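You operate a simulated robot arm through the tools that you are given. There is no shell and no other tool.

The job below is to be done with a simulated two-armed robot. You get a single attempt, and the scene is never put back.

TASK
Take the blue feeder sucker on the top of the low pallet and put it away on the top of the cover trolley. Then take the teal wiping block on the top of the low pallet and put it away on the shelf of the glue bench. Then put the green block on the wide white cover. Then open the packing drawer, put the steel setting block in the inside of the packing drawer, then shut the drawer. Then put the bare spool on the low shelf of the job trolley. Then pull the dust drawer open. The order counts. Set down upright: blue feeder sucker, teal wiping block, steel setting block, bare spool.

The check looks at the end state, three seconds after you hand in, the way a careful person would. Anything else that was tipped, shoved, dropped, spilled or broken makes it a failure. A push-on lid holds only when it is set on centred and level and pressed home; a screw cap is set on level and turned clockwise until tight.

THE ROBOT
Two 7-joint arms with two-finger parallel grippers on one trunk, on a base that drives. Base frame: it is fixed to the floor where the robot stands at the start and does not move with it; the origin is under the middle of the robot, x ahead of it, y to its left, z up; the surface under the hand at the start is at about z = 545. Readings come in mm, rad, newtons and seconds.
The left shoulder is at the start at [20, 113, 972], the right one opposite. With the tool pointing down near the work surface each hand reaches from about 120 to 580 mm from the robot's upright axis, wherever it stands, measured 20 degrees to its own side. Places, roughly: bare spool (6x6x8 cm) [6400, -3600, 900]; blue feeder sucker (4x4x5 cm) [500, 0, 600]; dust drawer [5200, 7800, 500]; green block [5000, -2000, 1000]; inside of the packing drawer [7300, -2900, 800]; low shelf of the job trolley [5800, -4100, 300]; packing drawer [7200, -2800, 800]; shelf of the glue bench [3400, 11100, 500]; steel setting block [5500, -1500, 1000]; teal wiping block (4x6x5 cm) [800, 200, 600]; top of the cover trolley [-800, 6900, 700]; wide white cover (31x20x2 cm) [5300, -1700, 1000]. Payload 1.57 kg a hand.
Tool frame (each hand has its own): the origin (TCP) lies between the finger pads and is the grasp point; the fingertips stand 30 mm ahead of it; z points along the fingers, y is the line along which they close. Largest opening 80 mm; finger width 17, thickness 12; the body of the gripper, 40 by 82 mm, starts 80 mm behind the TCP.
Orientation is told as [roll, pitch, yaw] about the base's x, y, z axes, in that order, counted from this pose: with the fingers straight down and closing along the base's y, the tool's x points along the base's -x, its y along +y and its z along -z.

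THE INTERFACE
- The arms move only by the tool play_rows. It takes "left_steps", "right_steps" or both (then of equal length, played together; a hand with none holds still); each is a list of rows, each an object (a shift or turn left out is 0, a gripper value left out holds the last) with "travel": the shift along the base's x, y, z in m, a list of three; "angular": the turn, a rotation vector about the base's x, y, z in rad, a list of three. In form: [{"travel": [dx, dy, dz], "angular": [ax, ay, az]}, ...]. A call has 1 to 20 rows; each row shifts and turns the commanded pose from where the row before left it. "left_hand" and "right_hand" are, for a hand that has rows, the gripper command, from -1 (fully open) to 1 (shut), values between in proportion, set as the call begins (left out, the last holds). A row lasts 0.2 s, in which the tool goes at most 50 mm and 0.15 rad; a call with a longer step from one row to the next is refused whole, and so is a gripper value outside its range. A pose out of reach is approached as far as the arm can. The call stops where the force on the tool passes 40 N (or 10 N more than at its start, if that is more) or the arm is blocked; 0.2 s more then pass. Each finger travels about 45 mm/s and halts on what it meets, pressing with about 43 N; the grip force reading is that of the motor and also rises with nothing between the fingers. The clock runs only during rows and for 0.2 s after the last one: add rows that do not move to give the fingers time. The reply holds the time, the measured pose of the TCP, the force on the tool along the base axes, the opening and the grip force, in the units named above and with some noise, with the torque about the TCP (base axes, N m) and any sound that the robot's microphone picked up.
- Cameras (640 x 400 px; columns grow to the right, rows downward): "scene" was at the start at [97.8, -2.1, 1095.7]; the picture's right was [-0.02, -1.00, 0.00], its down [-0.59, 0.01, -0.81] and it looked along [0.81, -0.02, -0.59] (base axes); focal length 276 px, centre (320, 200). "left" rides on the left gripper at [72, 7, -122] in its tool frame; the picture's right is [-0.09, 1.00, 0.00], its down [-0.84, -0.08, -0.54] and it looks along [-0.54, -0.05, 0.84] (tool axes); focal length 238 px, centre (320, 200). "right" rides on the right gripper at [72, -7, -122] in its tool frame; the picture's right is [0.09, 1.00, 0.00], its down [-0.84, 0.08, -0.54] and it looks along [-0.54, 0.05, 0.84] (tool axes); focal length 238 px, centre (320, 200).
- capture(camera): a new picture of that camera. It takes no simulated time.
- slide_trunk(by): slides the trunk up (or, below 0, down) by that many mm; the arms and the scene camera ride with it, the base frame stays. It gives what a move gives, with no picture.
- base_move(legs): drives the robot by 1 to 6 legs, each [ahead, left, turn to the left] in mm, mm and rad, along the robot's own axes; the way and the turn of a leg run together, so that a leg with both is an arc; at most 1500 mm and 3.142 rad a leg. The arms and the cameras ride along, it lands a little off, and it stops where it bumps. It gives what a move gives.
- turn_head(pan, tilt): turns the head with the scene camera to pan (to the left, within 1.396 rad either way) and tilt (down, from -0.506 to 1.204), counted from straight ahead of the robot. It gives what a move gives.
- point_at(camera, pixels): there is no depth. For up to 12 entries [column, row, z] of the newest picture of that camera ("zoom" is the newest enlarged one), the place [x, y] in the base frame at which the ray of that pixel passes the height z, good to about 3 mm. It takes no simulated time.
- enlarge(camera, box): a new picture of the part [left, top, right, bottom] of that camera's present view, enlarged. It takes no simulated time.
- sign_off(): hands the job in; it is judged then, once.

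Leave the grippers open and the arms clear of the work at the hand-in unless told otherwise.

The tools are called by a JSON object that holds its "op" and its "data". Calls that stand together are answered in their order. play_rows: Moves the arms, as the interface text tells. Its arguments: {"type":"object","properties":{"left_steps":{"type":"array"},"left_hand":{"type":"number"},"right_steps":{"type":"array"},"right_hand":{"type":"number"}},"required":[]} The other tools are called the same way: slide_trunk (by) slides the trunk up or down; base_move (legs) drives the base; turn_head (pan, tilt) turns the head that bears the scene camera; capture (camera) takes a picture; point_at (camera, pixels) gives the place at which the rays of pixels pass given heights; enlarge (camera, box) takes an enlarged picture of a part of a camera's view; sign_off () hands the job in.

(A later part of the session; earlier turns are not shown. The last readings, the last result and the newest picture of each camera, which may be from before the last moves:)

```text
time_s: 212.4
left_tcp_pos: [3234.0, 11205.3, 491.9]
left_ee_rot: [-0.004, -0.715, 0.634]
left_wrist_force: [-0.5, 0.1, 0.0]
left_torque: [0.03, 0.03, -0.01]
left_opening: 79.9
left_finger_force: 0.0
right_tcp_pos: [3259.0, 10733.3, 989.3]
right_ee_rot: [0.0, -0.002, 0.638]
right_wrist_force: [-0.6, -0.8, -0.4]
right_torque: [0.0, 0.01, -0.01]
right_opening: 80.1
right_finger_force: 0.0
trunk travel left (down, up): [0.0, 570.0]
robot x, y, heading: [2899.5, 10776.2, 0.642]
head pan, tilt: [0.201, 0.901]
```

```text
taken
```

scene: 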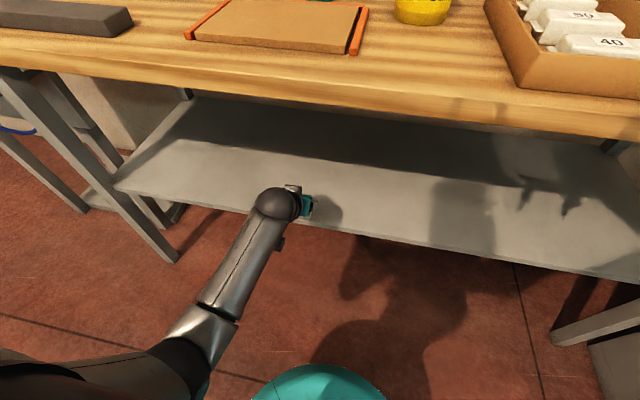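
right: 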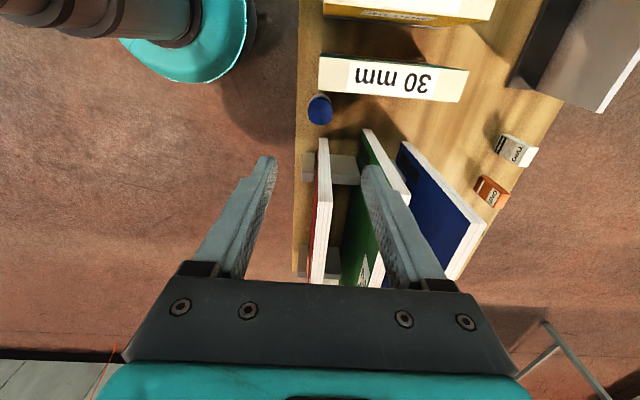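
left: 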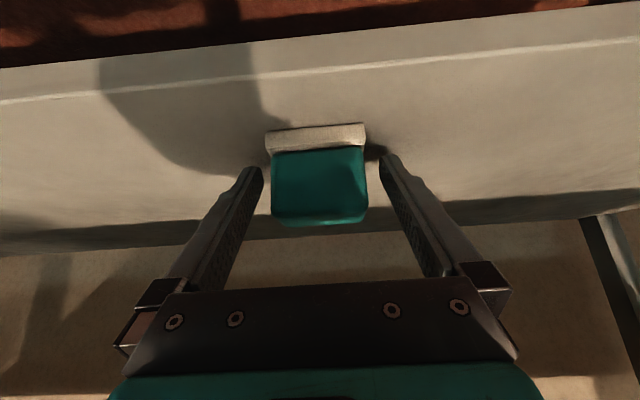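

The block stands released. I'll withdraw the hand along the finger axis, back off the base, and check the block from the head camera.

{"op": "play_rows", "data": {"left_steps": [{"travel": [-0.0105, -0.0078, 0.0151]}, {"travel": [-0.0209, -0.0155, 0.0303]}, {"travel": [-0.0209, -0.0155, 0.0303]}, {"travel": [-0.0209, -0.0155, 0.0303]}, {}]}}

{"op": "base_move", "data": {"legs": [[-350, 0, 0]]}}

{"op": "turn_head", "data": {"pan": 0.1, "tilt": 0.5}}

{"op": "capture", "data": {"camera": "scene"}}

{"op": "enlarge", "data": {"camera": "scene", "box": [160, 150, 360, 290]}}

```text
time_s: 213.6
left_tcp_pos: [3161.2, 11148.1, 600.7]
left_ee_rot: [-0.004, -0.712, 0.635]
left_wrist_force: [-0.4, 0.4, -0.6]
left_torque: [-0.05, -0.01, 0.0]
left_opening: 80.0
left_finger_force: 0.1
right_tcp_pos: [3260.0, 10734.4, 989.5]
right_ee_rot: [-0.001, -0.003, 0.641]
right_wrist_force: [-0.5, 0.6, 0.9]
right_torque: [-0.01, -0.01, 0.0]
right_opening: 79.8
right_finger_force: 0.1
trunk travel left (down, up): [0.0, 570.0]
robot x, y, heading: [2901.4, 10773.6, 0.637]
head pan, tilt: [0.201, 0.901]
```

```text
time_s: 215.9
left_tcp_pos: [2889.6, 10944.7, 599.3]
left_ee_rot: [-0.007, -0.715, 0.63]
left_wrist_force: [-0.6, -0.6, 0.4]
left_torque: [0.01, -0.01, -0.01]
left_opening: 80.1
left_finger_force: 0.1
right_tcp_pos: [2984.0, 10528.7, 989.0]
right_ee_rot: [0.0, -0.001, 0.634]
right_wrist_force: [-0.1, -0.1, 0.1]
right_torque: [-0.01, 0.01, 0.0]
right_opening: 79.8
right_finger_force: 0.2
trunk travel left (down, up): [0.0, 570.0]
robot x, y, heading: [2622.7, 10572.6, 0.634]
head pan, tilt: [0.201, 0.901]
```

```text
time_s: 216.7
left_tcp_pos: [2889.9, 10943.9, 599.3]
left_ee_rot: [-0.003, -0.713, 0.631]
left_wrist_force: [-0.3, 0.0, -0.1]
left_torque: [0.01, -0.03, 0.01]
left_opening: 80.0
left_finger_force: 0.0
right_tcp_pos: [2983.7, 10530.0, 988.8]
right_ee_rot: [0.0, -0.001, 0.634]
right_wrist_force: [0.7, -0.2, -0.8]
right_torque: [-0.03, -0.02, 0.01]
right_opening: 79.8
right_finger_force: 0.3
trunk travel left (down, up): [0.0, 570.0]
robot x, y, heading: [2624.9, 10578.5, 0.634]
head pan, tilt: [0.099, 0.499]
```

```text
taken
```

scene: 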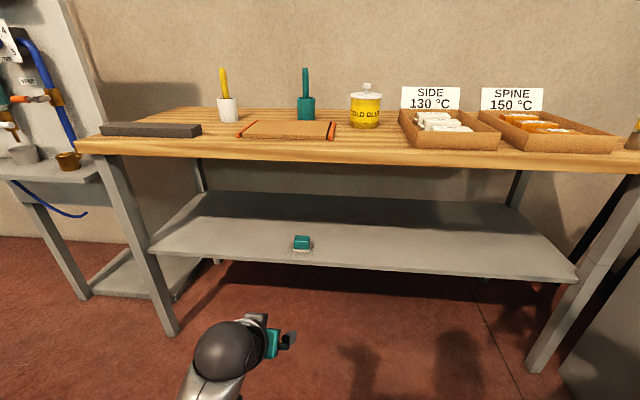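

```text
2.86 times, centred on (260, 220) of scene
```

zoom: 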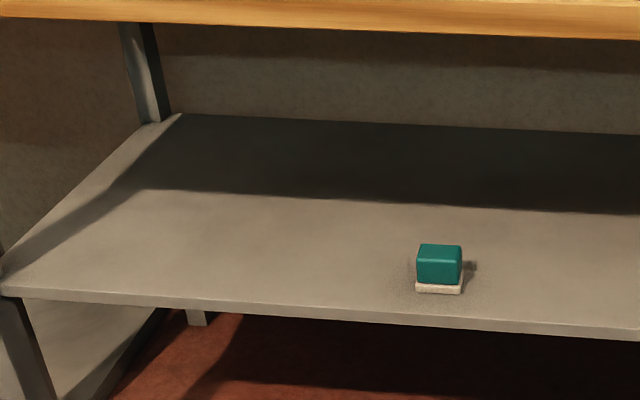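

The teal block is upright on the shelf. Next comes the green block at about (5000,-2000). I'll un-tilt and tuck the left hand, raise the trunk, and head back through the gap.

{"op": "play_rows", "data": {"left_steps": [{"travel": [0, 0, 0.04], "angular": [-0.0827, 0.1125, 0]}, {"travel": [0, 0, 0.04], "angular": [-0.0827, 0.1125, 0]}, {"travel": [0, 0, 0.04], "angular": [-0.0827, 0.1125, 0]}, {"travel": [-0.016, -0.0118, 0.03], "angular": [-0.0827, 0.1125, 0]}, {"travel": [-0.0282, -0.0207, 0.02], "angular": [-0.0827, 0.1125, 0]}, {"travel": [-0.0282, -0.0207, 0.02]}, {"travel": [-0.0282, -0.0207, 0]}, {"travel": [-0.008, 0.016, 0]}, {}]}}

{"op": "slide_trunk", "data": {"by": 275}}

{"op": "base_move", "data": {"legs": [[-250, 0, 0], [0, 0, -3.0]]}}

{"op": "turn_head", "data": {"pan": 0.0, "tilt": 0.3}}

{"op": "capture", "data": {"camera": "scene"}}

```text
time_s: 218.7
left_tcp_pos: [2780.8, 10887.5, 788.9]
left_ee_rot: [-0.005, -0.013, 0.632]
left_wrist_force: [-0.7, 0.6, 0.2]
left_torque: [0.03, 0.01, 0.0]
left_opening: 79.9
left_finger_force: 0.0
left hand out of reach, approached as far as the arm can: row 3
right_tcp_pos: [2984.0, 10529.6, 987.9]
right_ee_rot: [-0.001, 0.0, 0.634]
right_wrist_force: [-0.5, -0.5, 0.1]
right_torque: [-0.01, 0.03, -0.03]
right_opening: 80.1
right_finger_force: 0.2
trunk travel left (down, up): [0.0, 570.0]
robot x, y, heading: [2625.9, 10574.4, 0.633]
head pan, tilt: [0.099, 0.499]
```

```text
time_s: 221.5
left_tcp_pos: [2780.2, 10886.5, 1062.8]
left_ee_rot: [-0.008, -0.014, 0.632]
left_wrist_force: [-0.6, 0.6, -0.3]
left_torque: [0.0, 0.01, -0.02]
left_opening: 80.1
left_finger_force: 0.1
right_tcp_pos: [2983.7, 10529.5, 1264.1]
right_ee_rot: [-0.001, 0.0, 0.634]
right_wrist_force: [1.2, -0.1, 0.4]
right_torque: [0.01, -0.02, -0.02]
right_opening: 80.4
right_finger_force: 0.1
trunk travel left (down, up): [-275.0, 295.0]
robot x, y, heading: [2624.4, 10571.4, 0.637]
head pan, tilt: [0.099, 0.499]
```

```text
time_s: 230.4
left_tcp_pos: [2308.3, 10092.3, 1062.9]
left_ee_rot: [-0.006, -0.014, -2.379]
left_wrist_force: [0.0, 0.3, -0.1]
left_torque: [-0.02, -0.02, -0.01]
left_opening: 80.1
left_finger_force: 0.1
right_tcp_pos: [2057.8, 10420.7, 1263.8]
right_ee_rot: [-0.001, -0.001, -2.376]
right_wrist_force: [0.4, 0.2, -0.8]
right_torque: [-0.01, -0.03, 0.0]
right_opening: 80.1
right_finger_force: 0.1
trunk travel left (down, up): [-275.0, 295.0]
robot x, y, heading: [2419.7, 10425.5, -2.376]
head pan, tilt: [0.099, 0.499]
```

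```text
time_s: 231.1
left_tcp_pos: [2308.8, 10092.5, 1063.6]
left_ee_rot: [-0.007, -0.013, -2.38]
left_wrist_force: [-0.1, 0.0, 1.1]
left_torque: [-0.01, 0.0, 0.0]
left_opening: 79.9
left_finger_force: 0.0
right_tcp_pos: [2058.6, 10420.6, 1264.3]
right_ee_rot: [0.0, 0.0, -2.378]
right_wrist_force: [0.0, -0.9, 0.3]
right_torque: [-0.01, 0.0, 0.02]
right_opening: 79.9
right_finger_force: 0.0
trunk travel left (down, up): [-275.0, 295.0]
robot x, y, heading: [2420.4, 10423.0, -2.38]
head pan, tilt: [0.0, 0.3]
```

```text
taken
```

scene: 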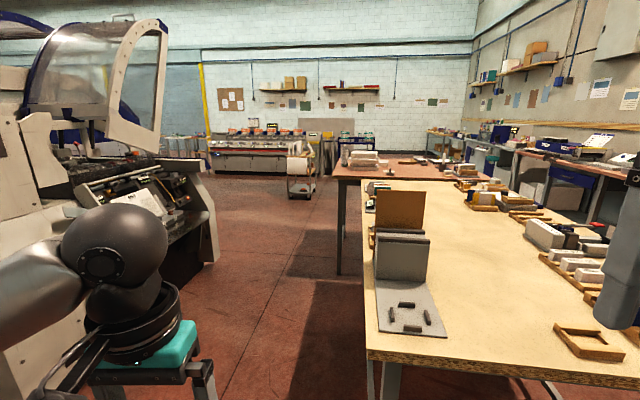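

The way back lies to the left of the table, as before. I'll return by way of (2250,9600) and (1060,8456) to about (550,7970), then look towards +x.

{"op": "base_move", "data": {"legs": [[691, 478, 0], [824, 0, 0], [824, 0, 0], [700, 0, 0]]}}

{"op": "turn_head", "data": {"pan": 0.9, "tilt": 0.25}}

{"op": "capture", "data": {"camera": "scene"}}

```text
time_s: 247.1
left_tcp_pos: [374.8, 7682.3, 1063.1]
left_ee_rot: [-0.004, -0.014, -2.423]
left_wrist_force: [0.1, 0.2, -1.2]
left_torque: [-0.01, -0.02, 0.01]
left_opening: 80.2
left_finger_force: 0.1
right_tcp_pos: [139.8, 8020.5, 1264.6]
right_ee_rot: [-0.001, 0.0, -2.42]
right_wrist_force: [-0.5, -1.1, 0.4]
right_torque: [-0.03, -0.01, 0.02]
right_opening: 80.1
right_finger_force: 0.1
trunk travel left (down, up): [-275.0, 295.0]
robot x, y, heading: [501.8, 8006.6, -2.42]
head pan, tilt: [0.0, 0.3]
```

```text
time_s: 248.3
left_tcp_pos: [374.5, 7682.1, 1062.8]
left_ee_rot: [-0.008, -0.013, -2.423]
left_wrist_force: [-0.7, -0.4, -0.1]
left_torque: [0.01, -0.02, 0.02]
left_opening: 80.3
left_finger_force: 0.0
right_tcp_pos: [139.5, 8021.5, 1263.3]
right_ee_rot: [0.0, -0.002, -2.421]
right_wrist_force: [-1.1, -0.5, -0.1]
right_torque: [-0.02, -0.01, 0.03]
right_opening: 80.1
right_finger_force: 0.0
trunk travel left (down, up): [-275.0, 295.0]
robot x, y, heading: [498.8, 8008.1, -2.421]
head pan, tilt: [0.901, 0.25]
```

```text
taken
```

scene: 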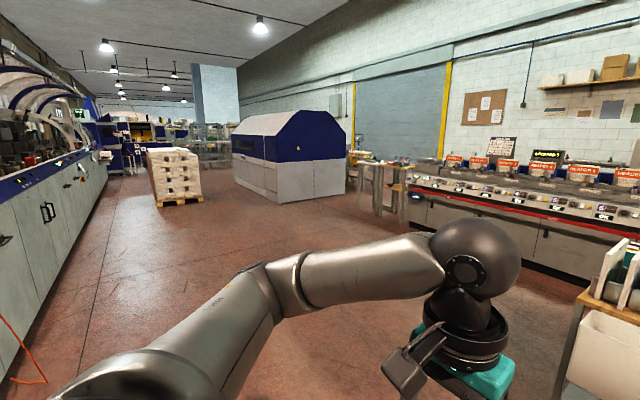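

An aisle runs between the printing machine on the left and the first machine, with a paper pallet standing in it. I'll measure the floor points.

{"op": "point_at", "data": {"camera": "scene", "pixels": [[158, 208, 0], [203, 204, 0], [278, 204, 0], [236, 184, 0], [345, 191, 0], [20, 380, 0], [60, 270, 0], [100, 190, 0]]}}

{"op": "enlarge", "data": {"camera": "scene", "box": [0, 80, 260, 240]}}

```text
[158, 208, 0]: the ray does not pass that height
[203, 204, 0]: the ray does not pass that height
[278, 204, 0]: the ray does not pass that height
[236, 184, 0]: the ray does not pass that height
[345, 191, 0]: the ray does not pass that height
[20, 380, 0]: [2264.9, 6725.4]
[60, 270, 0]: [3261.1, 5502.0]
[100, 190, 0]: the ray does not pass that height
```

```text
2.46 times, centred on (130, 160) of scene
```

zoom: 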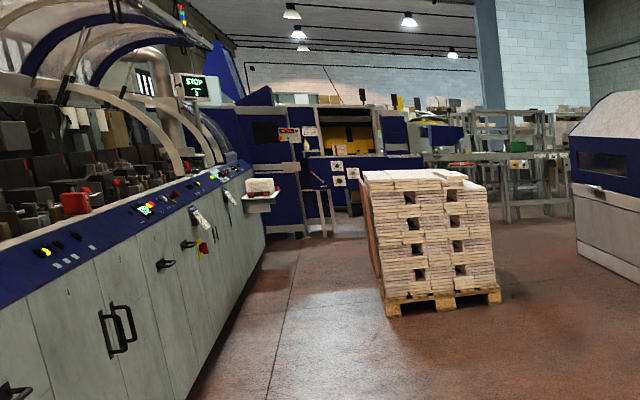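

The lane between the paper pallet and the first machine is about 1.17 m wide. I'll turn to heading ≈-1.32, drive about 4.1 m to its entry near (1520,3985), and line up at -0.91.

{"op": "base_move", "data": {"legs": [[0, 0, 1.1], [1383, 0, 0], [1383, 0, 0], [1383, 0, 0], [0, 0, 0.41]]}}

{"op": "turn_head", "data": {"pan": 0.0, "tilt": 0.3}}

{"op": "capture", "data": {"camera": "scene"}}

```text
time_s: 272.4
left_tcp_pos: [1780.6, 3790.0, 1063.7]
left_ee_rot: [-0.008, -0.013, -0.944]
left_wrist_force: [-0.9, 0.3, 0.7]
left_torque: [-0.01, 0.0, -0.04]
left_opening: 79.9
left_finger_force: 0.1
right_tcp_pos: [1421.9, 3589.0, 1263.3]
right_ee_rot: [-0.001, -0.003, -0.943]
right_wrist_force: [-0.5, -0.9, 0.0]
right_torque: [0.0, 0.01, -0.01]
right_opening: 80.0
right_finger_force: 0.0
trunk travel left (down, up): [-275.0, 295.0]
robot x, y, heading: [1465.7, 3945.6, -0.946]
head pan, tilt: [0.901, 0.25]
```

```text
time_s: 273.6
left_tcp_pos: [1780.4, 3791.3, 1064.0]
left_ee_rot: [-0.005, -0.014, -0.943]
left_wrist_force: [0.8, -0.8, 0.3]
left_torque: [0.0, -0.01, -0.05]
left_opening: 79.8
left_finger_force: 0.0
right_tcp_pos: [1420.8, 3588.1, 1263.3]
right_ee_rot: [-0.001, -0.002, -0.943]
right_wrist_force: [-0.4, 0.2, -0.1]
right_torque: [-0.01, 0.02, -0.01]
right_opening: 80.3
right_finger_force: 0.1
trunk travel left (down, up): [-275.0, 295.0]
robot x, y, heading: [1471.3, 3948.2, -0.94]
head pan, tilt: [0.0, 0.3]
```

```text
taken
```

scene: 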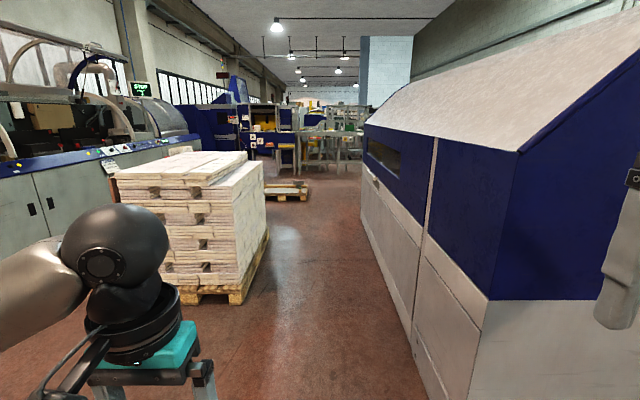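

The lane is ahead, with another low pallet at (287,190) further on. I'll measure both sides.

{"op": "point_at", "data": {"camera": "scene", "pixels": [[241, 304, 0], [268, 236, 0], [428, 395, 0], [395, 320, 0], [362, 235, 0], [308, 202, 0], [268, 200, 0], [320, 200, 0]]}}

```text
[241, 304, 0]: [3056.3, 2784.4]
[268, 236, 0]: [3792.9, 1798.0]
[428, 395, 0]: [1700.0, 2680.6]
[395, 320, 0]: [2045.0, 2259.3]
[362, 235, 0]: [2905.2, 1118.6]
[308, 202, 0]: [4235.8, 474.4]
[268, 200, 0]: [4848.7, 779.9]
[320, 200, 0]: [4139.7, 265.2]
```

I'm near the lane's centre. I'll drive 3.1 m through it and look.

{"op": "base_move", "data": {"legs": [[1048, 23, 0], [1048, 23, 0], [1048, 23, 0]]}}

{"op": "turn_head", "data": {"pan": -0.15, "tilt": 0.3}}

{"op": "capture", "data": {"camera": "scene"}}

```text
time_s: 289.1
left_tcp_pos: [3737.4, 1300.3, 1063.7]
left_ee_rot: [-0.008, -0.014, -0.918]
left_wrist_force: [-1.0, -0.3, -0.3]
left_torque: [-0.02, -0.01, 0.0]
left_opening: 80.3
left_finger_force: 0.1
right_tcp_pos: [3383.6, 1090.3, 1262.8]
right_ee_rot: [-0.001, -0.001, -0.918]
right_wrist_force: [-0.8, -0.6, -0.6]
right_torque: [0.01, 0.02, -0.02]
right_opening: 80.1
right_finger_force: 0.1
trunk travel left (down, up): [-275.0, 295.0]
robot x, y, heading: [3418.8, 1451.4, -0.914]
head pan, tilt: [0.0, 0.3]
```

```text
time_s: 289.8
left_tcp_pos: [3736.9, 1301.0, 1064.1]
left_ee_rot: [-0.008, -0.016, -0.919]
left_wrist_force: [-0.2, 0.4, 0.4]
left_torque: [-0.01, 0.01, -0.02]
left_opening: 80.1
left_finger_force: 0.1
right_tcp_pos: [3383.3, 1089.8, 1262.2]
right_ee_rot: [0.001, -0.002, -0.918]
right_wrist_force: [0.1, 0.5, 0.2]
right_torque: [-0.01, 0.01, 0.05]
right_opening: 80.1
right_finger_force: 0.1
trunk travel left (down, up): [-275.0, 295.0]
robot x, y, heading: [3418.4, 1446.2, -0.917]
head pan, tilt: [-0.15, 0.3]
```

```text
taken
```

scene: 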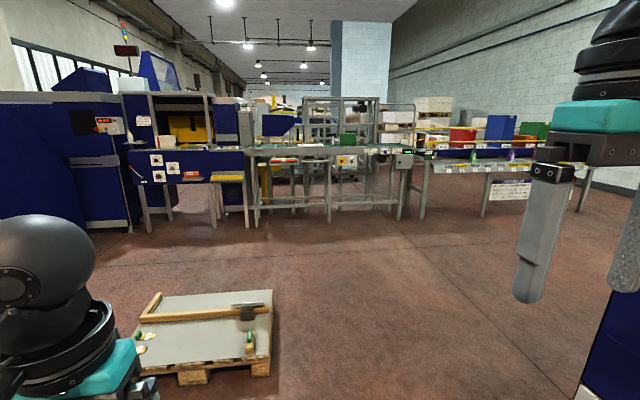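

The line of benches ahead should hold the green block (about px 347,138), the cover and the steel block. I'll enlarge.

{"op": "enlarge", "data": {"camera": "scene", "box": [230, 90, 450, 240]}}

{"op": "point_at", "data": {"camera": "scene", "pixels": [[268, 376, 0], [200, 383, 0], [270, 290, 100], [400, 245, 0], [440, 240, 0]]}}

```text
2.67 times, centred on (340, 165) of scene
```

zoom: 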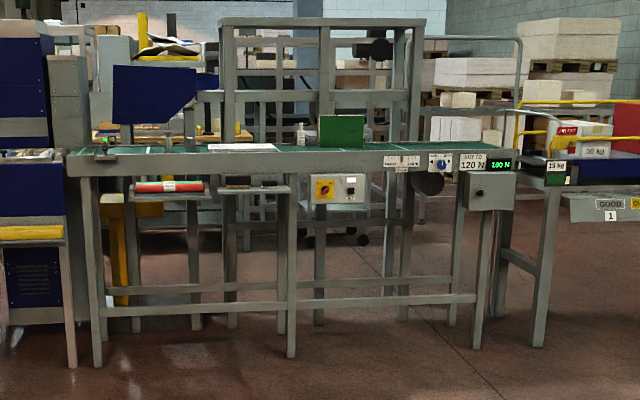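

```text
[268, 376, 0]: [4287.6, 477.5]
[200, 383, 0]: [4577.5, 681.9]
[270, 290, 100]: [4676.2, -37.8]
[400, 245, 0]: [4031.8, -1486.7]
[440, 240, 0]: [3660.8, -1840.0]
```

A conveyor with the green block, the white cover and a press frame stands ahead. I'll swing around the low pallet at (4290,477) and stop about 1 m in front of the conveyor.

{"op": "base_move", "data": {"legs": [[1330, -600, 0], [1032, -34, 0], [0, 0, -0.1]]}}

{"op": "turn_head", "data": {"pan": 0.1, "tilt": 0.45}}

{"op": "capture", "data": {"camera": "scene"}}

```text
time_s: 302.2
left_tcp_pos: [4582.8, -958.7, 1064.1]
left_ee_rot: [-0.008, -0.015, -1.02]
left_wrist_force: [0.4, -0.2, 0.2]
left_torque: [0.0, 0.02, -0.01]
left_opening: 79.8
left_finger_force: 0.1
right_tcp_pos: [4209.3, -1133.4, 1263.0]
right_ee_rot: [-0.002, -0.002, -1.015]
right_wrist_force: [0.1, -0.4, -0.9]
right_torque: [-0.02, 0.01, 0.05]
right_opening: 79.9
right_finger_force: 0.1
trunk travel left (down, up): [-275.0, 295.0]
robot x, y, heading: [4286.6, -779.7, -1.019]
head pan, tilt: [-0.15, 0.3]
```

```text
time_s: 303.0
left_tcp_pos: [4582.7, -958.3, 1064.5]
left_ee_rot: [-0.006, -0.017, -1.018]
left_wrist_force: [-0.9, 0.7, -1.5]
left_torque: [0.0, 0.02, 0.0]
left_opening: 80.0
left_finger_force: 0.1
right_tcp_pos: [4208.1, -1134.2, 1264.2]
right_ee_rot: [0.0, -0.001, -1.017]
right_wrist_force: [0.4, -0.3, 0.1]
right_torque: [0.03, -0.01, 0.03]
right_opening: 79.9
right_finger_force: 0.1
trunk travel left (down, up): [-275.0, 295.0]
robot x, y, heading: [4281.3, -782.6, -1.014]
head pan, tilt: [0.099, 0.45]
```

```text
taken
```

scene: 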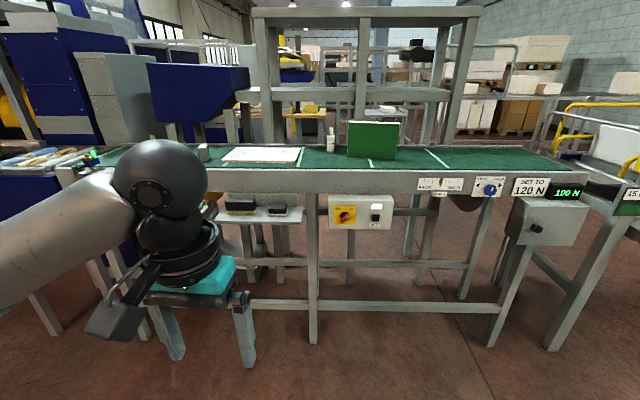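

I see the white cover at (262,155), the green block at (372,140) and a small steel block at (203,150). I'll enlarge the belt.

{"op": "enlarge", "data": {"camera": "scene", "box": [180, 100, 420, 220]}}

{"op": "enlarge", "data": {"camera": "scene", "box": [400, 120, 640, 280]}}

{"op": "point_at", "data": {"camera": "scene", "pixels": [[313, 340, 0], [490, 340, 0], [60, 330, 0], [313, 185, 950], [313, 185, 1000], [560, 182, 950], [203, 158, 950], [372, 158, 950], [262, 162, 950]]}}

```text
2.67 times, centred on (300, 160) of scene
```

zoom: 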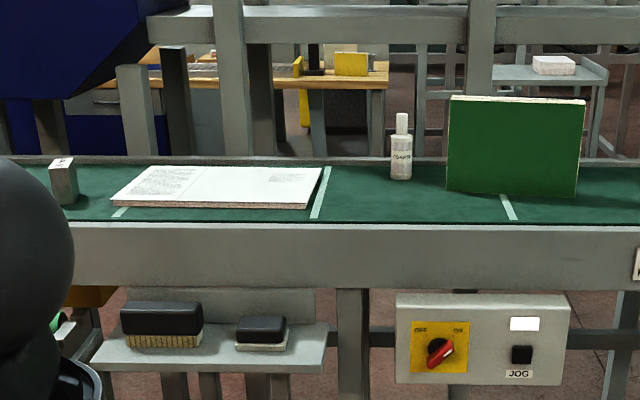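

```text
2.50 times, centred on (520, 200) of scene
```

zoom: 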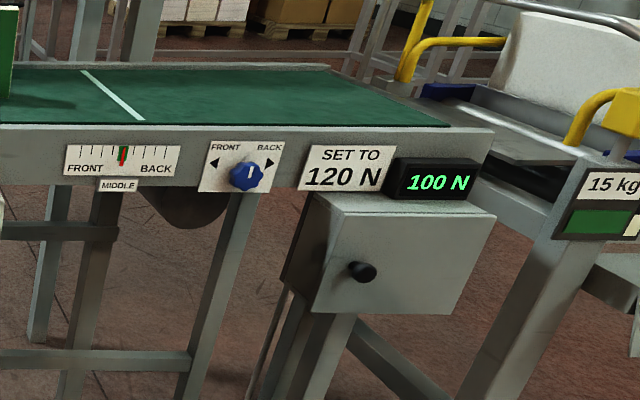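

```text
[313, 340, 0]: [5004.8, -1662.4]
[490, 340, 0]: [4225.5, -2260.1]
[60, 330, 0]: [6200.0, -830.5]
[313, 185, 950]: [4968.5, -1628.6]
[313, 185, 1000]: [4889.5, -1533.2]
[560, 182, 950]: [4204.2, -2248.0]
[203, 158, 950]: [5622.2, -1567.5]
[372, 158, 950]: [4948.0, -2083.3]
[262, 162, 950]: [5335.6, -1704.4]
```

I'll measure the belt objects assuming a belt height near 940, and the front rail's position.

{"op": "point_at", "data": {"camera": "scene", "pixels": [[347, 171.5, 940], [396, 174, 940], [221, 177, 940], [236, 162, 960], [300.7, 163, 960], [295, 178, 940], [203.6, 176, 940], [300, 183, 940], [330, 167, 940], [330, 141, 1040], [347.5, 137, 1060]]}}

```text
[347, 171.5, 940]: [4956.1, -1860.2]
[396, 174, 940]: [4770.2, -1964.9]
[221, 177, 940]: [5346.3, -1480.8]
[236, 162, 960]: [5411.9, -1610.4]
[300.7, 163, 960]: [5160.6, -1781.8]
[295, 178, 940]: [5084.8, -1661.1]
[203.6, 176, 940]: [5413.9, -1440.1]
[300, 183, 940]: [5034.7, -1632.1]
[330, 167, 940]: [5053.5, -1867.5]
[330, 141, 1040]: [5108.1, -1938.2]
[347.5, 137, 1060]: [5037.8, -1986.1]
```

The conveyor's front rail is about 1.14 m ahead along heading -0.916. The belt is about 930 high, the green block 140 mm in and the cover 155 mm in. I'll square up and come 500 mm closer for a better look.

{"op": "base_move", "data": {"legs": [[0, 0, 0.101], [499, -81, 0]]}}

{"op": "turn_head", "data": {"pan": 0.0, "tilt": 0.6}}

{"op": "capture", "data": {"camera": "scene"}}

{"op": "enlarge", "data": {"camera": "scene", "box": [300, 80, 500, 220]}}

```text
time_s: 306.5
left_tcp_pos: [4836.9, -1373.7, 1063.7]
left_ee_rot: [-0.007, -0.014, -0.918]
left_wrist_force: [0.5, 0.7, 1.0]
left_torque: [-0.01, 0.0, 0.02]
left_opening: 79.9
left_finger_force: 0.1
right_tcp_pos: [4482.2, -1585.9, 1263.4]
right_ee_rot: [0.0, 0.001, -0.915]
right_wrist_force: [0.1, -0.3, -0.8]
right_torque: [0.03, 0.02, 0.0]
right_opening: 80.0
right_finger_force: 0.0
trunk travel left (down, up): [-275.0, 295.0]
robot x, y, heading: [4518.6, -1224.0, -0.915]
head pan, tilt: [0.099, 0.45]
```

```text
time_s: 307.2
left_tcp_pos: [4836.9, -1372.5, 1062.6]
left_ee_rot: [-0.008, -0.017, -0.918]
left_wrist_force: [0.0, -0.4, 0.0]
left_torque: [0.0, 0.02, 0.03]
left_opening: 80.0
left_finger_force: 0.0
right_tcp_pos: [4483.8, -1584.8, 1263.7]
right_ee_rot: [0.001, -0.003, -0.914]
right_wrist_force: [1.2, 0.1, 0.9]
right_torque: [0.02, -0.01, -0.02]
right_opening: 79.8
right_finger_force: 0.1
trunk travel left (down, up): [-275.0, 295.0]
robot x, y, heading: [4520.6, -1230.2, -0.917]
head pan, tilt: [0.0, 0.6]
```

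```text
taken
```

scene: 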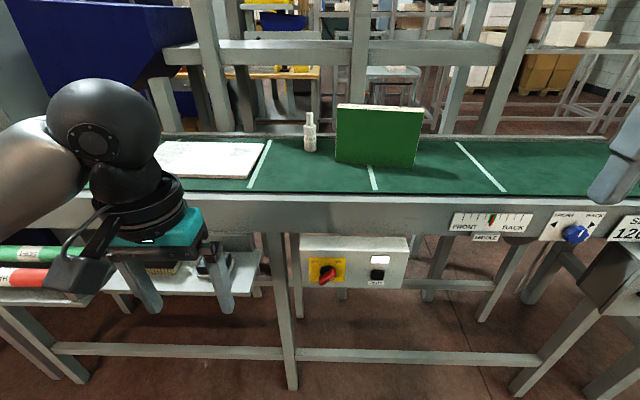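

```text
2.86 times, centred on (400, 150) of scene
```

zoom: 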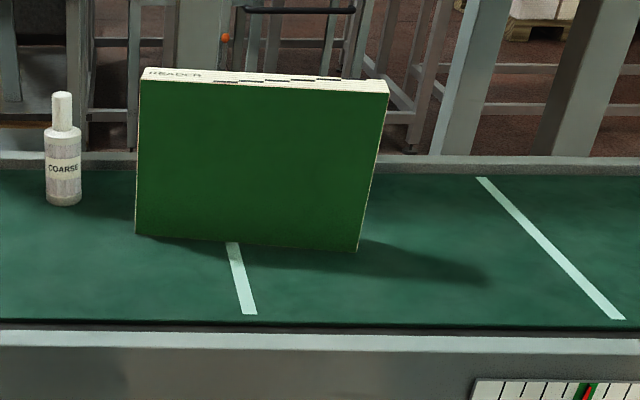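

The green block is a thick book standing on edge. I'll measure its corners in this enlarged view at trial heights.

{"op": "point_at", "data": {"camera": "zoom", "pixels": [[136, 236, 930], [357, 252, 930], [141, 80, 1070], [141, 80, 1100], [385, 94, 1070], [385, 94, 1100], [148, 66, 1070], [148, 66, 1100], [388, 80, 1100], [320, 325, 930], [480, 178, 930], [618, 320, 930]]}}

{"op": "point_at", "data": {"camera": "scene", "pixels": [[291, 389, 0], [522, 396, 0], [291, 197, 930], [291, 197, 950], [350, 197, 940]]}}

```text
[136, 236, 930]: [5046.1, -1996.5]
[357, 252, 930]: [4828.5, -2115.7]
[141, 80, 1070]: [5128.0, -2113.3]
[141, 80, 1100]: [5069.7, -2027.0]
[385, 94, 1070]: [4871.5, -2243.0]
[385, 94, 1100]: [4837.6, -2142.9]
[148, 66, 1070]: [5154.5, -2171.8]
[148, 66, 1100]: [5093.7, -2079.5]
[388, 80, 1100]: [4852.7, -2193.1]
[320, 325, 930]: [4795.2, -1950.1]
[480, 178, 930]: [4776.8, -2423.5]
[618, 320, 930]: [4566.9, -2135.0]
```

```text
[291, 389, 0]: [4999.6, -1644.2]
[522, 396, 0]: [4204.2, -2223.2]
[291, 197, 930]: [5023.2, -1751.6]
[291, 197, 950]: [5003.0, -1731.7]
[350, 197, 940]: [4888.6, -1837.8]
```

The height estimates disagree a bit. The wrist camera looking straight down will settle it, so I'll drive 345 mm closer and bring the right hand above the book.

{"op": "base_move", "data": {"legs": [[345, 0, 0]]}}

{"op": "turn_head", "data": {"pan": -0.2, "tilt": 0.8}}

{"op": "capture", "data": {"camera": "scene"}}

{"op": "capture", "data": {"camera": "right"}}

```text
time_s: 309.5
left_tcp_pos: [5052.0, -1645.9, 1063.7]
left_ee_rot: [-0.007, -0.015, -0.909]
left_wrist_force: [0.6, -0.3, -0.3]
left_torque: [0.0, -0.02, -0.01]
left_opening: 80.1
left_finger_force: 0.0
right_tcp_pos: [4701.0, -1863.0, 1262.8]
right_ee_rot: [0.0, 0.0, -0.905]
right_wrist_force: [0.6, -0.3, -0.1]
right_torque: [0.01, 0.04, 0.01]
right_opening: 79.8
right_finger_force: 0.1
trunk travel left (down, up): [-275.0, 295.0]
robot x, y, heading: [4733.7, -1499.7, -0.909]
head pan, tilt: [0.0, 0.6]
```

```text
time_s: 310.2
left_tcp_pos: [5052.5, -1645.0, 1062.8]
left_ee_rot: [-0.007, -0.016, -0.909]
left_wrist_force: [0.5, -0.6, -0.3]
left_torque: [-0.02, 0.0, 0.01]
left_opening: 79.9
left_finger_force: 0.1
right_tcp_pos: [4699.6, -1861.6, 1264.1]
right_ee_rot: [0.0, -0.002, -0.906]
right_wrist_force: [0.7, 0.4, 0.2]
right_torque: [0.01, 0.0, 0.01]
right_opening: 79.9
right_finger_force: 0.0
trunk travel left (down, up): [-275.0, 295.0]
robot x, y, heading: [4730.7, -1503.4, -0.906]
head pan, tilt: [-0.201, 0.799]
```

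```text
taken
```

scene: 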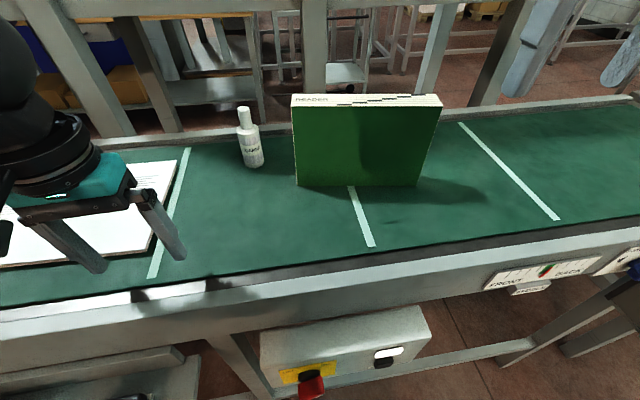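

```text
taken
```

right: 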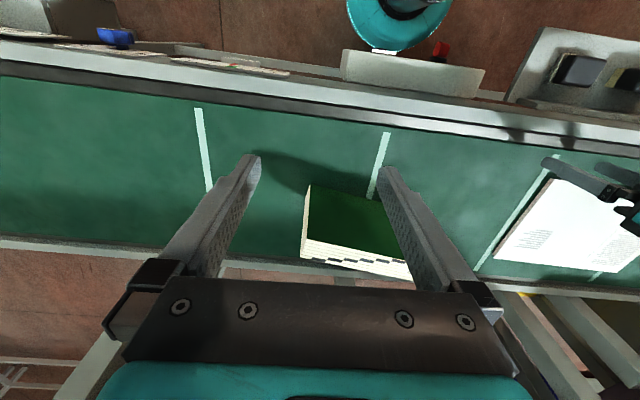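

Both cameras see the tape line beside the book: its near end is at scene (371,246) and right camera (388,133). I'll triangulate the belt height from it.

{"op": "point_at", "data": {"camera": "scene", "pixels": [[371, 246, 900], [371, 246, 950], [371, 246, 1000], [555, 220, 900], [555, 220, 950], [555, 220, 1000]]}}

{"op": "point_at", "data": {"camera": "right", "pixels": [[387, 133, 900], [387, 133, 950], [387, 133, 1000], [198, 109, 900], [198, 109, 950], [198, 109, 1000]]}}

```text
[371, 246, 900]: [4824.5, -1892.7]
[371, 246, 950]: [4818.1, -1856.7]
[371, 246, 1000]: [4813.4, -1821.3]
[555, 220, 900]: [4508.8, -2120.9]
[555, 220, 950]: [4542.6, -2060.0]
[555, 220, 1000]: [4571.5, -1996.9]
```

```text
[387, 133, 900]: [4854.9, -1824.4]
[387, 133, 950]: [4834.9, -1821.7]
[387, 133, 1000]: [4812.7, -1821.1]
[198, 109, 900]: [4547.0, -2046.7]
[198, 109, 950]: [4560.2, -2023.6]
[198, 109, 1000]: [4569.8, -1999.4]
```

Both cameras agree exactly: the belt is at z = 1000. Now I'll measure the book's corners.

{"op": "enlarge", "data": {"camera": "scene", "box": [270, 70, 470, 210]}}

{"op": "enlarge", "data": {"camera": "right", "box": [270, 150, 450, 290]}}

```text
2.86 times, centred on (370, 140) of scene
```

zoom: 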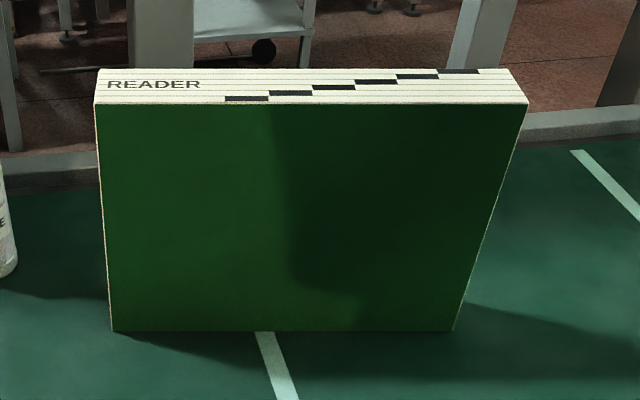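

```text
2.86 times, centred on (360, 220) of right
```

zoom: 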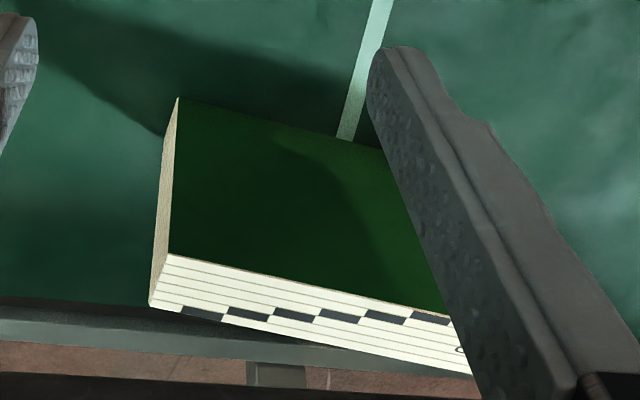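

I'll query the book's corners: bottom at z=1000, and the top edges at trial heights.

{"op": "point_at", "data": {"camera": "scene", "pixels": [[309.5, 185.9, 1000], [428.6, 185.9, 1000], [303.3, 106.4, 1120], [303.3, 106.4, 1140], [303.3, 106.4, 1160], [454.5, 106.4, 1140], [454.5, 106.4, 1160], [305, 94.2, 1140], [305, 94.2, 1160], [447.8, 94.2, 1160]]}}

{"op": "point_at", "data": {"camera": "right", "pixels": [[332, 184.5, 1000], [328.5, 239, 1140], [328.5, 239, 1160], [322.4, 256.4, 1140], [322.4, 256.4, 1160]]}}

```text
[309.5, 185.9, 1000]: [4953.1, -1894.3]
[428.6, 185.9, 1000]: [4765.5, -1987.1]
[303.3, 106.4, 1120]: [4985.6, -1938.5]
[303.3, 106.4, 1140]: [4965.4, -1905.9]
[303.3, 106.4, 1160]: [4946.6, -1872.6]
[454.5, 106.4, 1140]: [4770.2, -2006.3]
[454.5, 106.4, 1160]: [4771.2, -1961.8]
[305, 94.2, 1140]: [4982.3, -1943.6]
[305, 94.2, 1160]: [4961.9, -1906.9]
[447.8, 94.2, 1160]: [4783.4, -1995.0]
```

```text
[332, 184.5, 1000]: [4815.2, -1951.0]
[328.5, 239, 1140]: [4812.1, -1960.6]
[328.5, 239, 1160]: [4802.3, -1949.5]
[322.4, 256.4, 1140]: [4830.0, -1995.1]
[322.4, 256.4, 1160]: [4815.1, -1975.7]
```

I had misconverted the enlarged pixels because those views are widened to the picture's aspect. I'll redo the queries with correct pixels.

{"op": "point_at", "data": {"camera": "scene", "pixels": [[297.6, 185.9, 1000], [416.6, 185.9, 1000], [291.3, 106.4, 1130], [291.3, 106.4, 1150], [442.5, 106.4, 1130], [442.5, 106.4, 1150], [293, 94.2, 1130], [293, 94.2, 1150], [435.8, 94.2, 1130], [435.8, 94.2, 1150]]}}

{"op": "point_at", "data": {"camera": "zoom", "pixels": [[178, 98, 1000], [168, 253, 1130], [168, 253, 1150], [150, 304, 1130], [150, 304, 1150]]}}

```text
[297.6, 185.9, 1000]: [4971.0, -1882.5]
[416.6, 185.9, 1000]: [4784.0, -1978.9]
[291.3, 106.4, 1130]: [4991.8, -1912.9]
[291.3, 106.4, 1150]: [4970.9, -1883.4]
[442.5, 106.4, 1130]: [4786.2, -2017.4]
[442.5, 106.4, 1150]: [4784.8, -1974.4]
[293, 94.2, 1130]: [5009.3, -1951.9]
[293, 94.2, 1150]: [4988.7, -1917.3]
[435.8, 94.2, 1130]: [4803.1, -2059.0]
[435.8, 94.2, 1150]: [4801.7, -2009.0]
```

```text
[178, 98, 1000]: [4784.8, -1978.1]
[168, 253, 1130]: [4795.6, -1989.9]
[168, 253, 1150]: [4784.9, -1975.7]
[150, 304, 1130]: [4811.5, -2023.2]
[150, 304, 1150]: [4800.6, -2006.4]
```

Now everything agrees. The book is 209 × 37 mm and 149 mm tall, its top at z 1149, its centre at (4886,-1947), with the faces' normal at about -63°. I'll move the right hand above its centre while turning the wrist about -1.76 rad, so the fingers straddle the 37 mm thickness.

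{"op": "play_rows", "data": {"right_steps": [{"travel": [0.0143, -0.0065, 0], "angular": [0, 0, -0.1356]}, {"travel": [0.0143, -0.0065, 0], "angular": [0, 0, -0.1356]}, {"travel": [0.0143, -0.0065, 0], "angular": [0, 0, -0.1356]}, {"travel": [0.0143, -0.0065, 0], "angular": [0, 0, -0.1356]}, {"travel": [0.0143, -0.0065, 0], "angular": [0, 0, -0.1356]}, {"travel": [0.0143, -0.0065, 0], "angular": [0, 0, -0.1356]}, {"travel": [0.0143, -0.0065, 0], "angular": [0, 0, -0.1356]}, {"travel": [0.0143, -0.0065, 0], "angular": [0, 0, -0.1356]}, {"travel": [0.0143, -0.0065, 0], "angular": [0, 0, -0.1356]}, {"travel": [0.0143, -0.0065, 0], "angular": [0, 0, -0.1356]}, {"travel": [0.0143, -0.0065, 0], "angular": [0, 0, -0.1356]}, {"travel": [0.0143, -0.0065, 0], "angular": [0, 0, -0.1356]}, {"travel": [0.0143, -0.0065, 0], "angular": [0, 0, -0.1356]}, {}], "right_hand": -1}}

{"op": "capture", "data": {"camera": "right"}}

{"op": "capture", "data": {"camera": "scene"}}

```text
time_s: 313.2
left_tcp_pos: [5051.7, -1645.6, 1063.9]
left_ee_rot: [-0.006, -0.015, -0.911]
left_wrist_force: [0.7, -1.2, -0.6]
left_torque: [0.05, -0.01, -0.04]
left_opening: 80.0
left_finger_force: 0.0
right_tcp_pos: [4887.4, -1946.0, 1264.5]
right_ee_rot: [0.0, -0.001, -2.673]
right_wrist_force: [0.0, 0.1, -0.6]
right_torque: [-0.01, 0.03, -0.01]
right_opening: 80.0
right_finger_force: 0.1
trunk travel left (down, up): [-275.0, 295.0]
robot x, y, heading: [4732.8, -1503.5, -0.904]
head pan, tilt: [-0.201, 0.799]
```

```text
taken
```

right: 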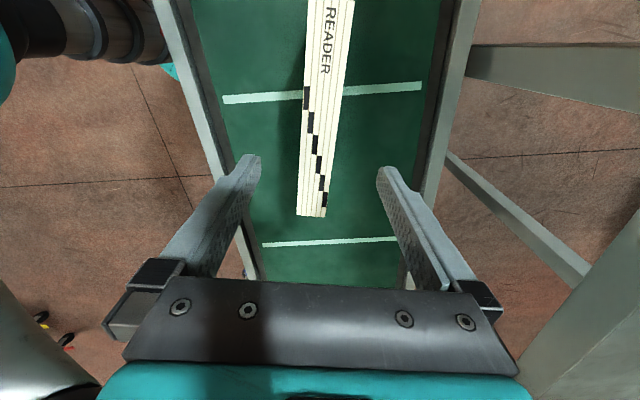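

```text
taken
```

scene: 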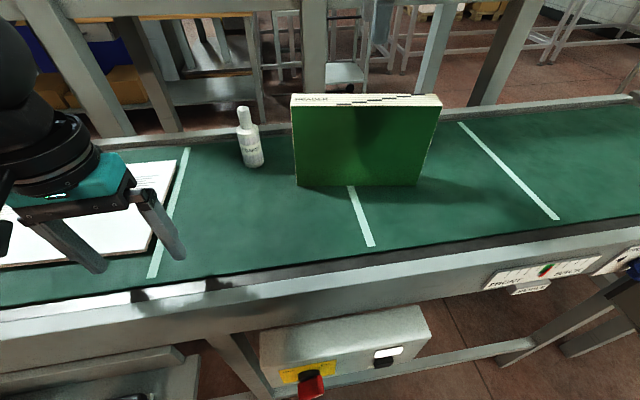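

The book's top lies between the open fingers and nearly parallel to them. I'll verify its centre line.

{"op": "point_at", "data": {"camera": "right", "pixels": [[297, 214, 1149], [326, 218, 1149], [301, 100, 1149], [341, 95, 1149], [307, 5, 1149], [354, 5, 1149]]}}

```text
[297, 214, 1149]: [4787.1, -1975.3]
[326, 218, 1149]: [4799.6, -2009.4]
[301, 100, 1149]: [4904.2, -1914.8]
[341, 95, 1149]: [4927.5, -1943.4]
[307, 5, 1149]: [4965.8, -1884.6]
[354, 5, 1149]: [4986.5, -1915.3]
```

The alignment is right. I'll go down to z≈1113 with the fingers open and close on the book.

{"op": "play_rows", "data": {"right_steps": [{"travel": [-0.001, 0, -0.04]}, {"travel": [0, 0, -0.04]}, {"travel": [0, 0, -0.035]}, {"travel": [0, 0, -0.025]}, {"travel": [0, 0, -0.011]}, {}], "right_hand": -1}}

{"op": "play_rows", "data": {"right_steps": [{}, {}, {}, {}, {}, {}], "right_hand": 1}}

{"op": "capture", "data": {"camera": "right"}}

```text
time_s: 314.6
left_tcp_pos: [5050.8, -1646.5, 1063.6]
left_ee_rot: [-0.006, -0.015, -0.911]
left_wrist_force: [-0.2, -0.1, -0.8]
left_torque: [-0.02, -0.01, 0.04]
left_opening: 80.0
left_finger_force: 0.1
right_tcp_pos: [4887.1, -1946.4, 1113.0]
right_ee_rot: [0.0, -0.002, -2.668]
right_wrist_force: [-0.1, 0.2, -0.1]
right_torque: [0.03, 0.04, 0.0]
right_opening: 79.8
right_finger_force: 0.0
trunk travel left (down, up): [-275.0, 295.0]
robot x, y, heading: [4731.2, -1502.1, -0.905]
head pan, tilt: [-0.201, 0.799]
```

```text
time_s: 316.0
left_tcp_pos: [5050.9, -1645.7, 1064.0]
left_ee_rot: [-0.008, -0.015, -0.911]
left_wrist_force: [-0.8, -0.1, -0.9]
left_torque: [0.0, 0.02, 0.01]
left_opening: 80.0
left_finger_force: 0.1
right_tcp_pos: [4887.1, -1947.9, 1112.4]
right_ee_rot: [0.001, -0.002, -2.67]
right_wrist_force: [-1.5, 1.6, 0.3]
right_torque: [0.04, 0.4, -0.08]
right_opening: 36.1
right_finger_force: 42.7
trunk travel left (down, up): [-275.0, 295.0]
robot x, y, heading: [4737.0, -1504.4, -0.909]
head pan, tilt: [-0.201, 0.799]
```

```text
taken
```

right: 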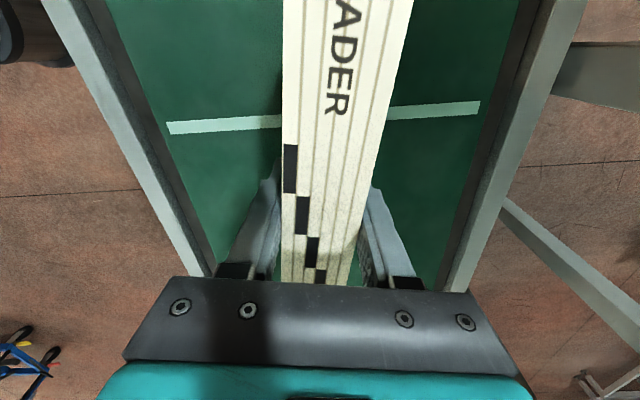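

The book is held at 36 mm. I'll lift it 30 mm first to check the weight and grip. At the same time I'll raise the left hand out of the way.

{"op": "play_rows", "data": {"right_steps": [{"travel": [0, 0, 0.01]}, {"travel": [0, 0, 0.02]}, {}, {}, {}], "left_steps": [{"travel": [0, 0, 0.045]}, {"travel": [0, 0, 0.045]}, {"travel": [0, 0, 0.045]}, {"travel": [0, 0, 0.045]}, {}]}}

{"op": "capture", "data": {"camera": "scene"}}

```text
time_s: 317.2
left_tcp_pos: [5053.8, -1647.8, 1245.6]
left_ee_rot: [-0.007, -0.014, -0.91]
left_wrist_force: [-0.2, 0.3, -0.2]
left_torque: [0.0, 0.0, -0.03]
left_opening: 80.2
left_finger_force: 0.0
right_tcp_pos: [4886.7, -1948.3, 1142.1]
right_ee_rot: [0.0, -0.001, -2.669]
right_wrist_force: [0.7, -0.3, -7.4]
right_torque: [-0.01, -0.04, -0.02]
right_opening: 36.0
right_finger_force: 42.7
trunk travel left (down, up): [-275.0, 295.0]
robot x, y, heading: [4735.4, -1504.3, -0.904]
head pan, tilt: [-0.201, 0.799]
```

```text
taken
```

scene: 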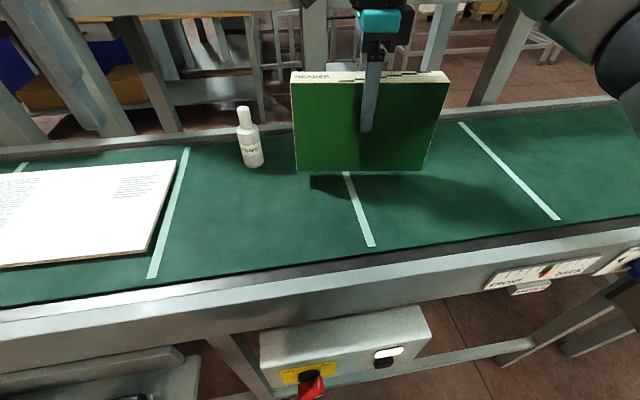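

It weighs about 7.4 N and the grip holds. I'll lift another 130 mm, clear of the bottle, and pan the head to see the whole cover.

{"op": "play_rows", "data": {"right_steps": [{"travel": [0, 0, 0.03]}, {"travel": [0, 0, 0.035]}, {"travel": [0, 0, 0.035]}, {"travel": [0, 0, 0.03]}, {}]}}

{"op": "turn_head", "data": {"pan": 0.35, "tilt": 0.75}}

{"op": "capture", "data": {"camera": "scene"}}

```text
time_s: 318.4
left_tcp_pos: [5053.2, -1647.8, 1245.1]
left_ee_rot: [-0.007, -0.014, -0.908]
left_wrist_force: [0.4, -0.2, -0.1]
left_torque: [-0.01, 0.0, -0.03]
left_opening: 79.7
left_finger_force: 0.2
right_tcp_pos: [4885.2, -1949.3, 1271.4]
right_ee_rot: [0.001, -0.001, -2.669]
right_wrist_force: [-0.2, -0.5, -7.5]
right_torque: [0.0, 0.02, 0.02]
right_opening: 36.1
right_finger_force: 42.4
trunk travel left (down, up): [-275.0, 295.0]
robot x, y, heading: [4734.1, -1501.4, -0.905]
head pan, tilt: [-0.201, 0.799]
```

```text
time_s: 319.4
left_tcp_pos: [5051.8, -1646.7, 1245.0]
left_ee_rot: [-0.007, -0.014, -0.91]
left_wrist_force: [0.5, -0.3, 0.1]
left_torque: [0.01, 0.03, 0.03]
left_opening: 80.0
left_finger_force: 0.0
right_tcp_pos: [4883.8, -1949.1, 1271.2]
right_ee_rot: [0.0, -0.004, -2.668]
right_wrist_force: [-0.6, -1.0, -7.8]
right_torque: [0.01, 0.03, -0.02]
right_opening: 35.6
right_finger_force: 42.7
trunk travel left (down, up): [-275.0, 295.0]
robot x, y, heading: [4735.0, -1500.1, -0.91]
head pan, tilt: [0.351, 0.75]
```

```text
taken
```

scene: 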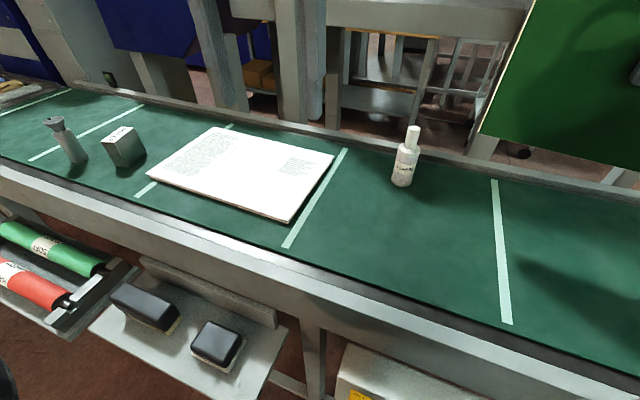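

The whole cover is visible, with the steel block at (123,147) beyond it. I'll measure the cover's top corners, the bottle, and the steel block.

{"op": "point_at", "data": {"camera": "scene", "pixels": [[147, 176, 1012], [214, 127, 1012], [332, 156, 1012], [288, 221, 1012], [402, 186, 1000], [413, 128, 1090], [123, 164, 1000], [105, 150, 1000], [135, 158, 1000], [78, 162, 1000]]}}

{"op": "enlarge", "data": {"camera": "scene", "box": [20, 90, 180, 190]}}

{"op": "enlarge", "data": {"camera": "scene", "box": [140, 110, 340, 235]}}

```text
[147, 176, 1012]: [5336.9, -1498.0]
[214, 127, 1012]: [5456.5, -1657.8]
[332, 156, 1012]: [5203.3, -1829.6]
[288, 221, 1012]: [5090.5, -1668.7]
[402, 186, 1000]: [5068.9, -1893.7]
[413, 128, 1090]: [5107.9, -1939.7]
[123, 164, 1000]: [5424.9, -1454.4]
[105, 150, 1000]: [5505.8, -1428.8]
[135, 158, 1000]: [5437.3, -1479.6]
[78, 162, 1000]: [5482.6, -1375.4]
```

```text
4.00 times, centred on (100, 140) of scene
```

zoom: 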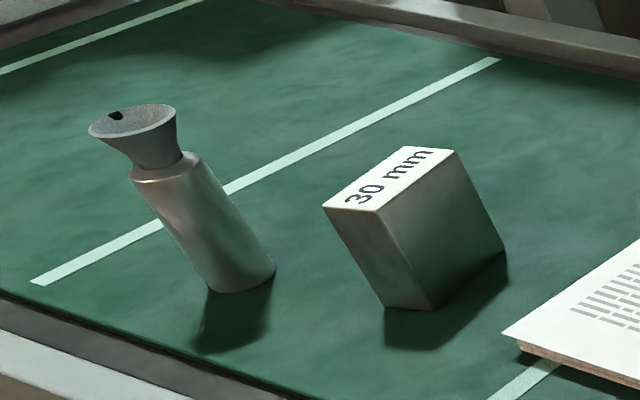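

```text
3.20 times, centred on (240, 172) of scene
```

zoom: 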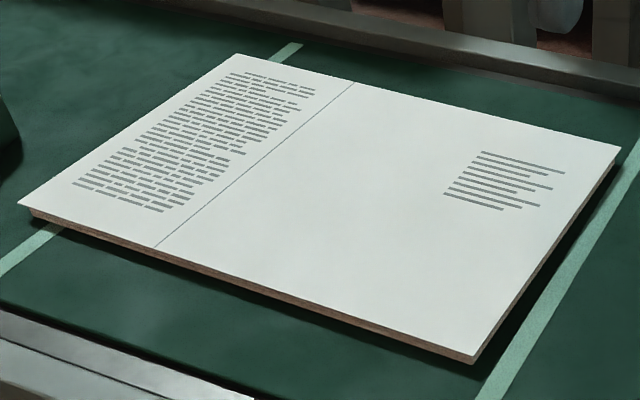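

The cover is 306 × 200 mm, centred at (5272,-1664). Before moving left, I must check whether the brush shelf and roller tray under the rail stick out towards the robot.

{"op": "turn_head", "data": {"pan": 0.7, "tilt": 0.95}}

{"op": "capture", "data": {"camera": "scene"}}

{"op": "capture", "data": {"camera": "left"}}

```text
time_s: 320.2
left_tcp_pos: [5053.7, -1648.3, 1245.6]
left_ee_rot: [-0.009, -0.015, -0.908]
left_wrist_force: [0.4, -0.5, -1.2]
left_torque: [0.0, 0.02, 0.0]
left_opening: 79.9
left_finger_force: 0.0
right_tcp_pos: [4883.5, -1949.2, 1272.4]
right_ee_rot: [0.001, -0.003, -2.668]
right_wrist_force: [-0.2, 0.8, -7.6]
right_torque: [-0.05, -0.03, 0.01]
right_opening: 35.8
right_finger_force: 43.2
trunk travel left (down, up): [-275.0, 295.0]
robot x, y, heading: [4735.5, -1502.3, -0.908]
head pan, tilt: [0.7, 0.949]
```

```text
taken
```

scene: 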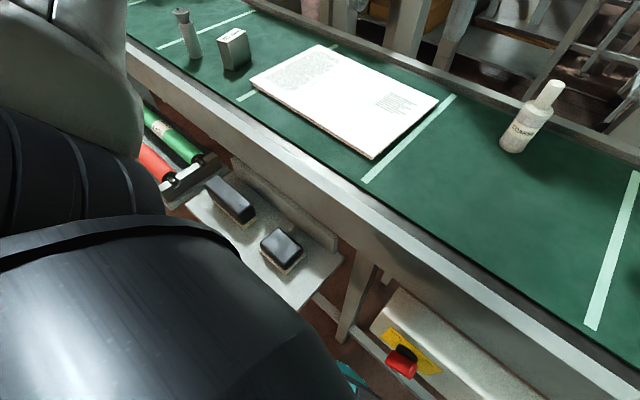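

```text
taken
```

left: 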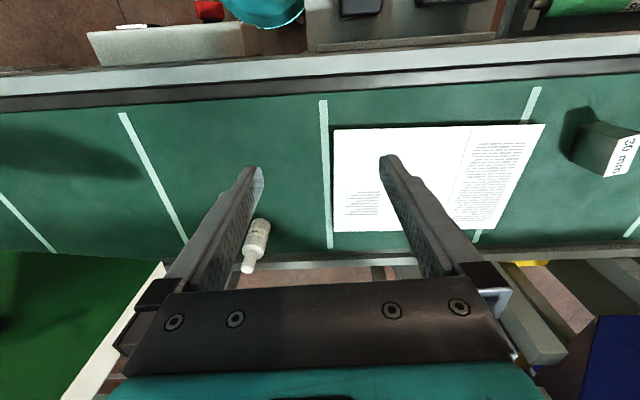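

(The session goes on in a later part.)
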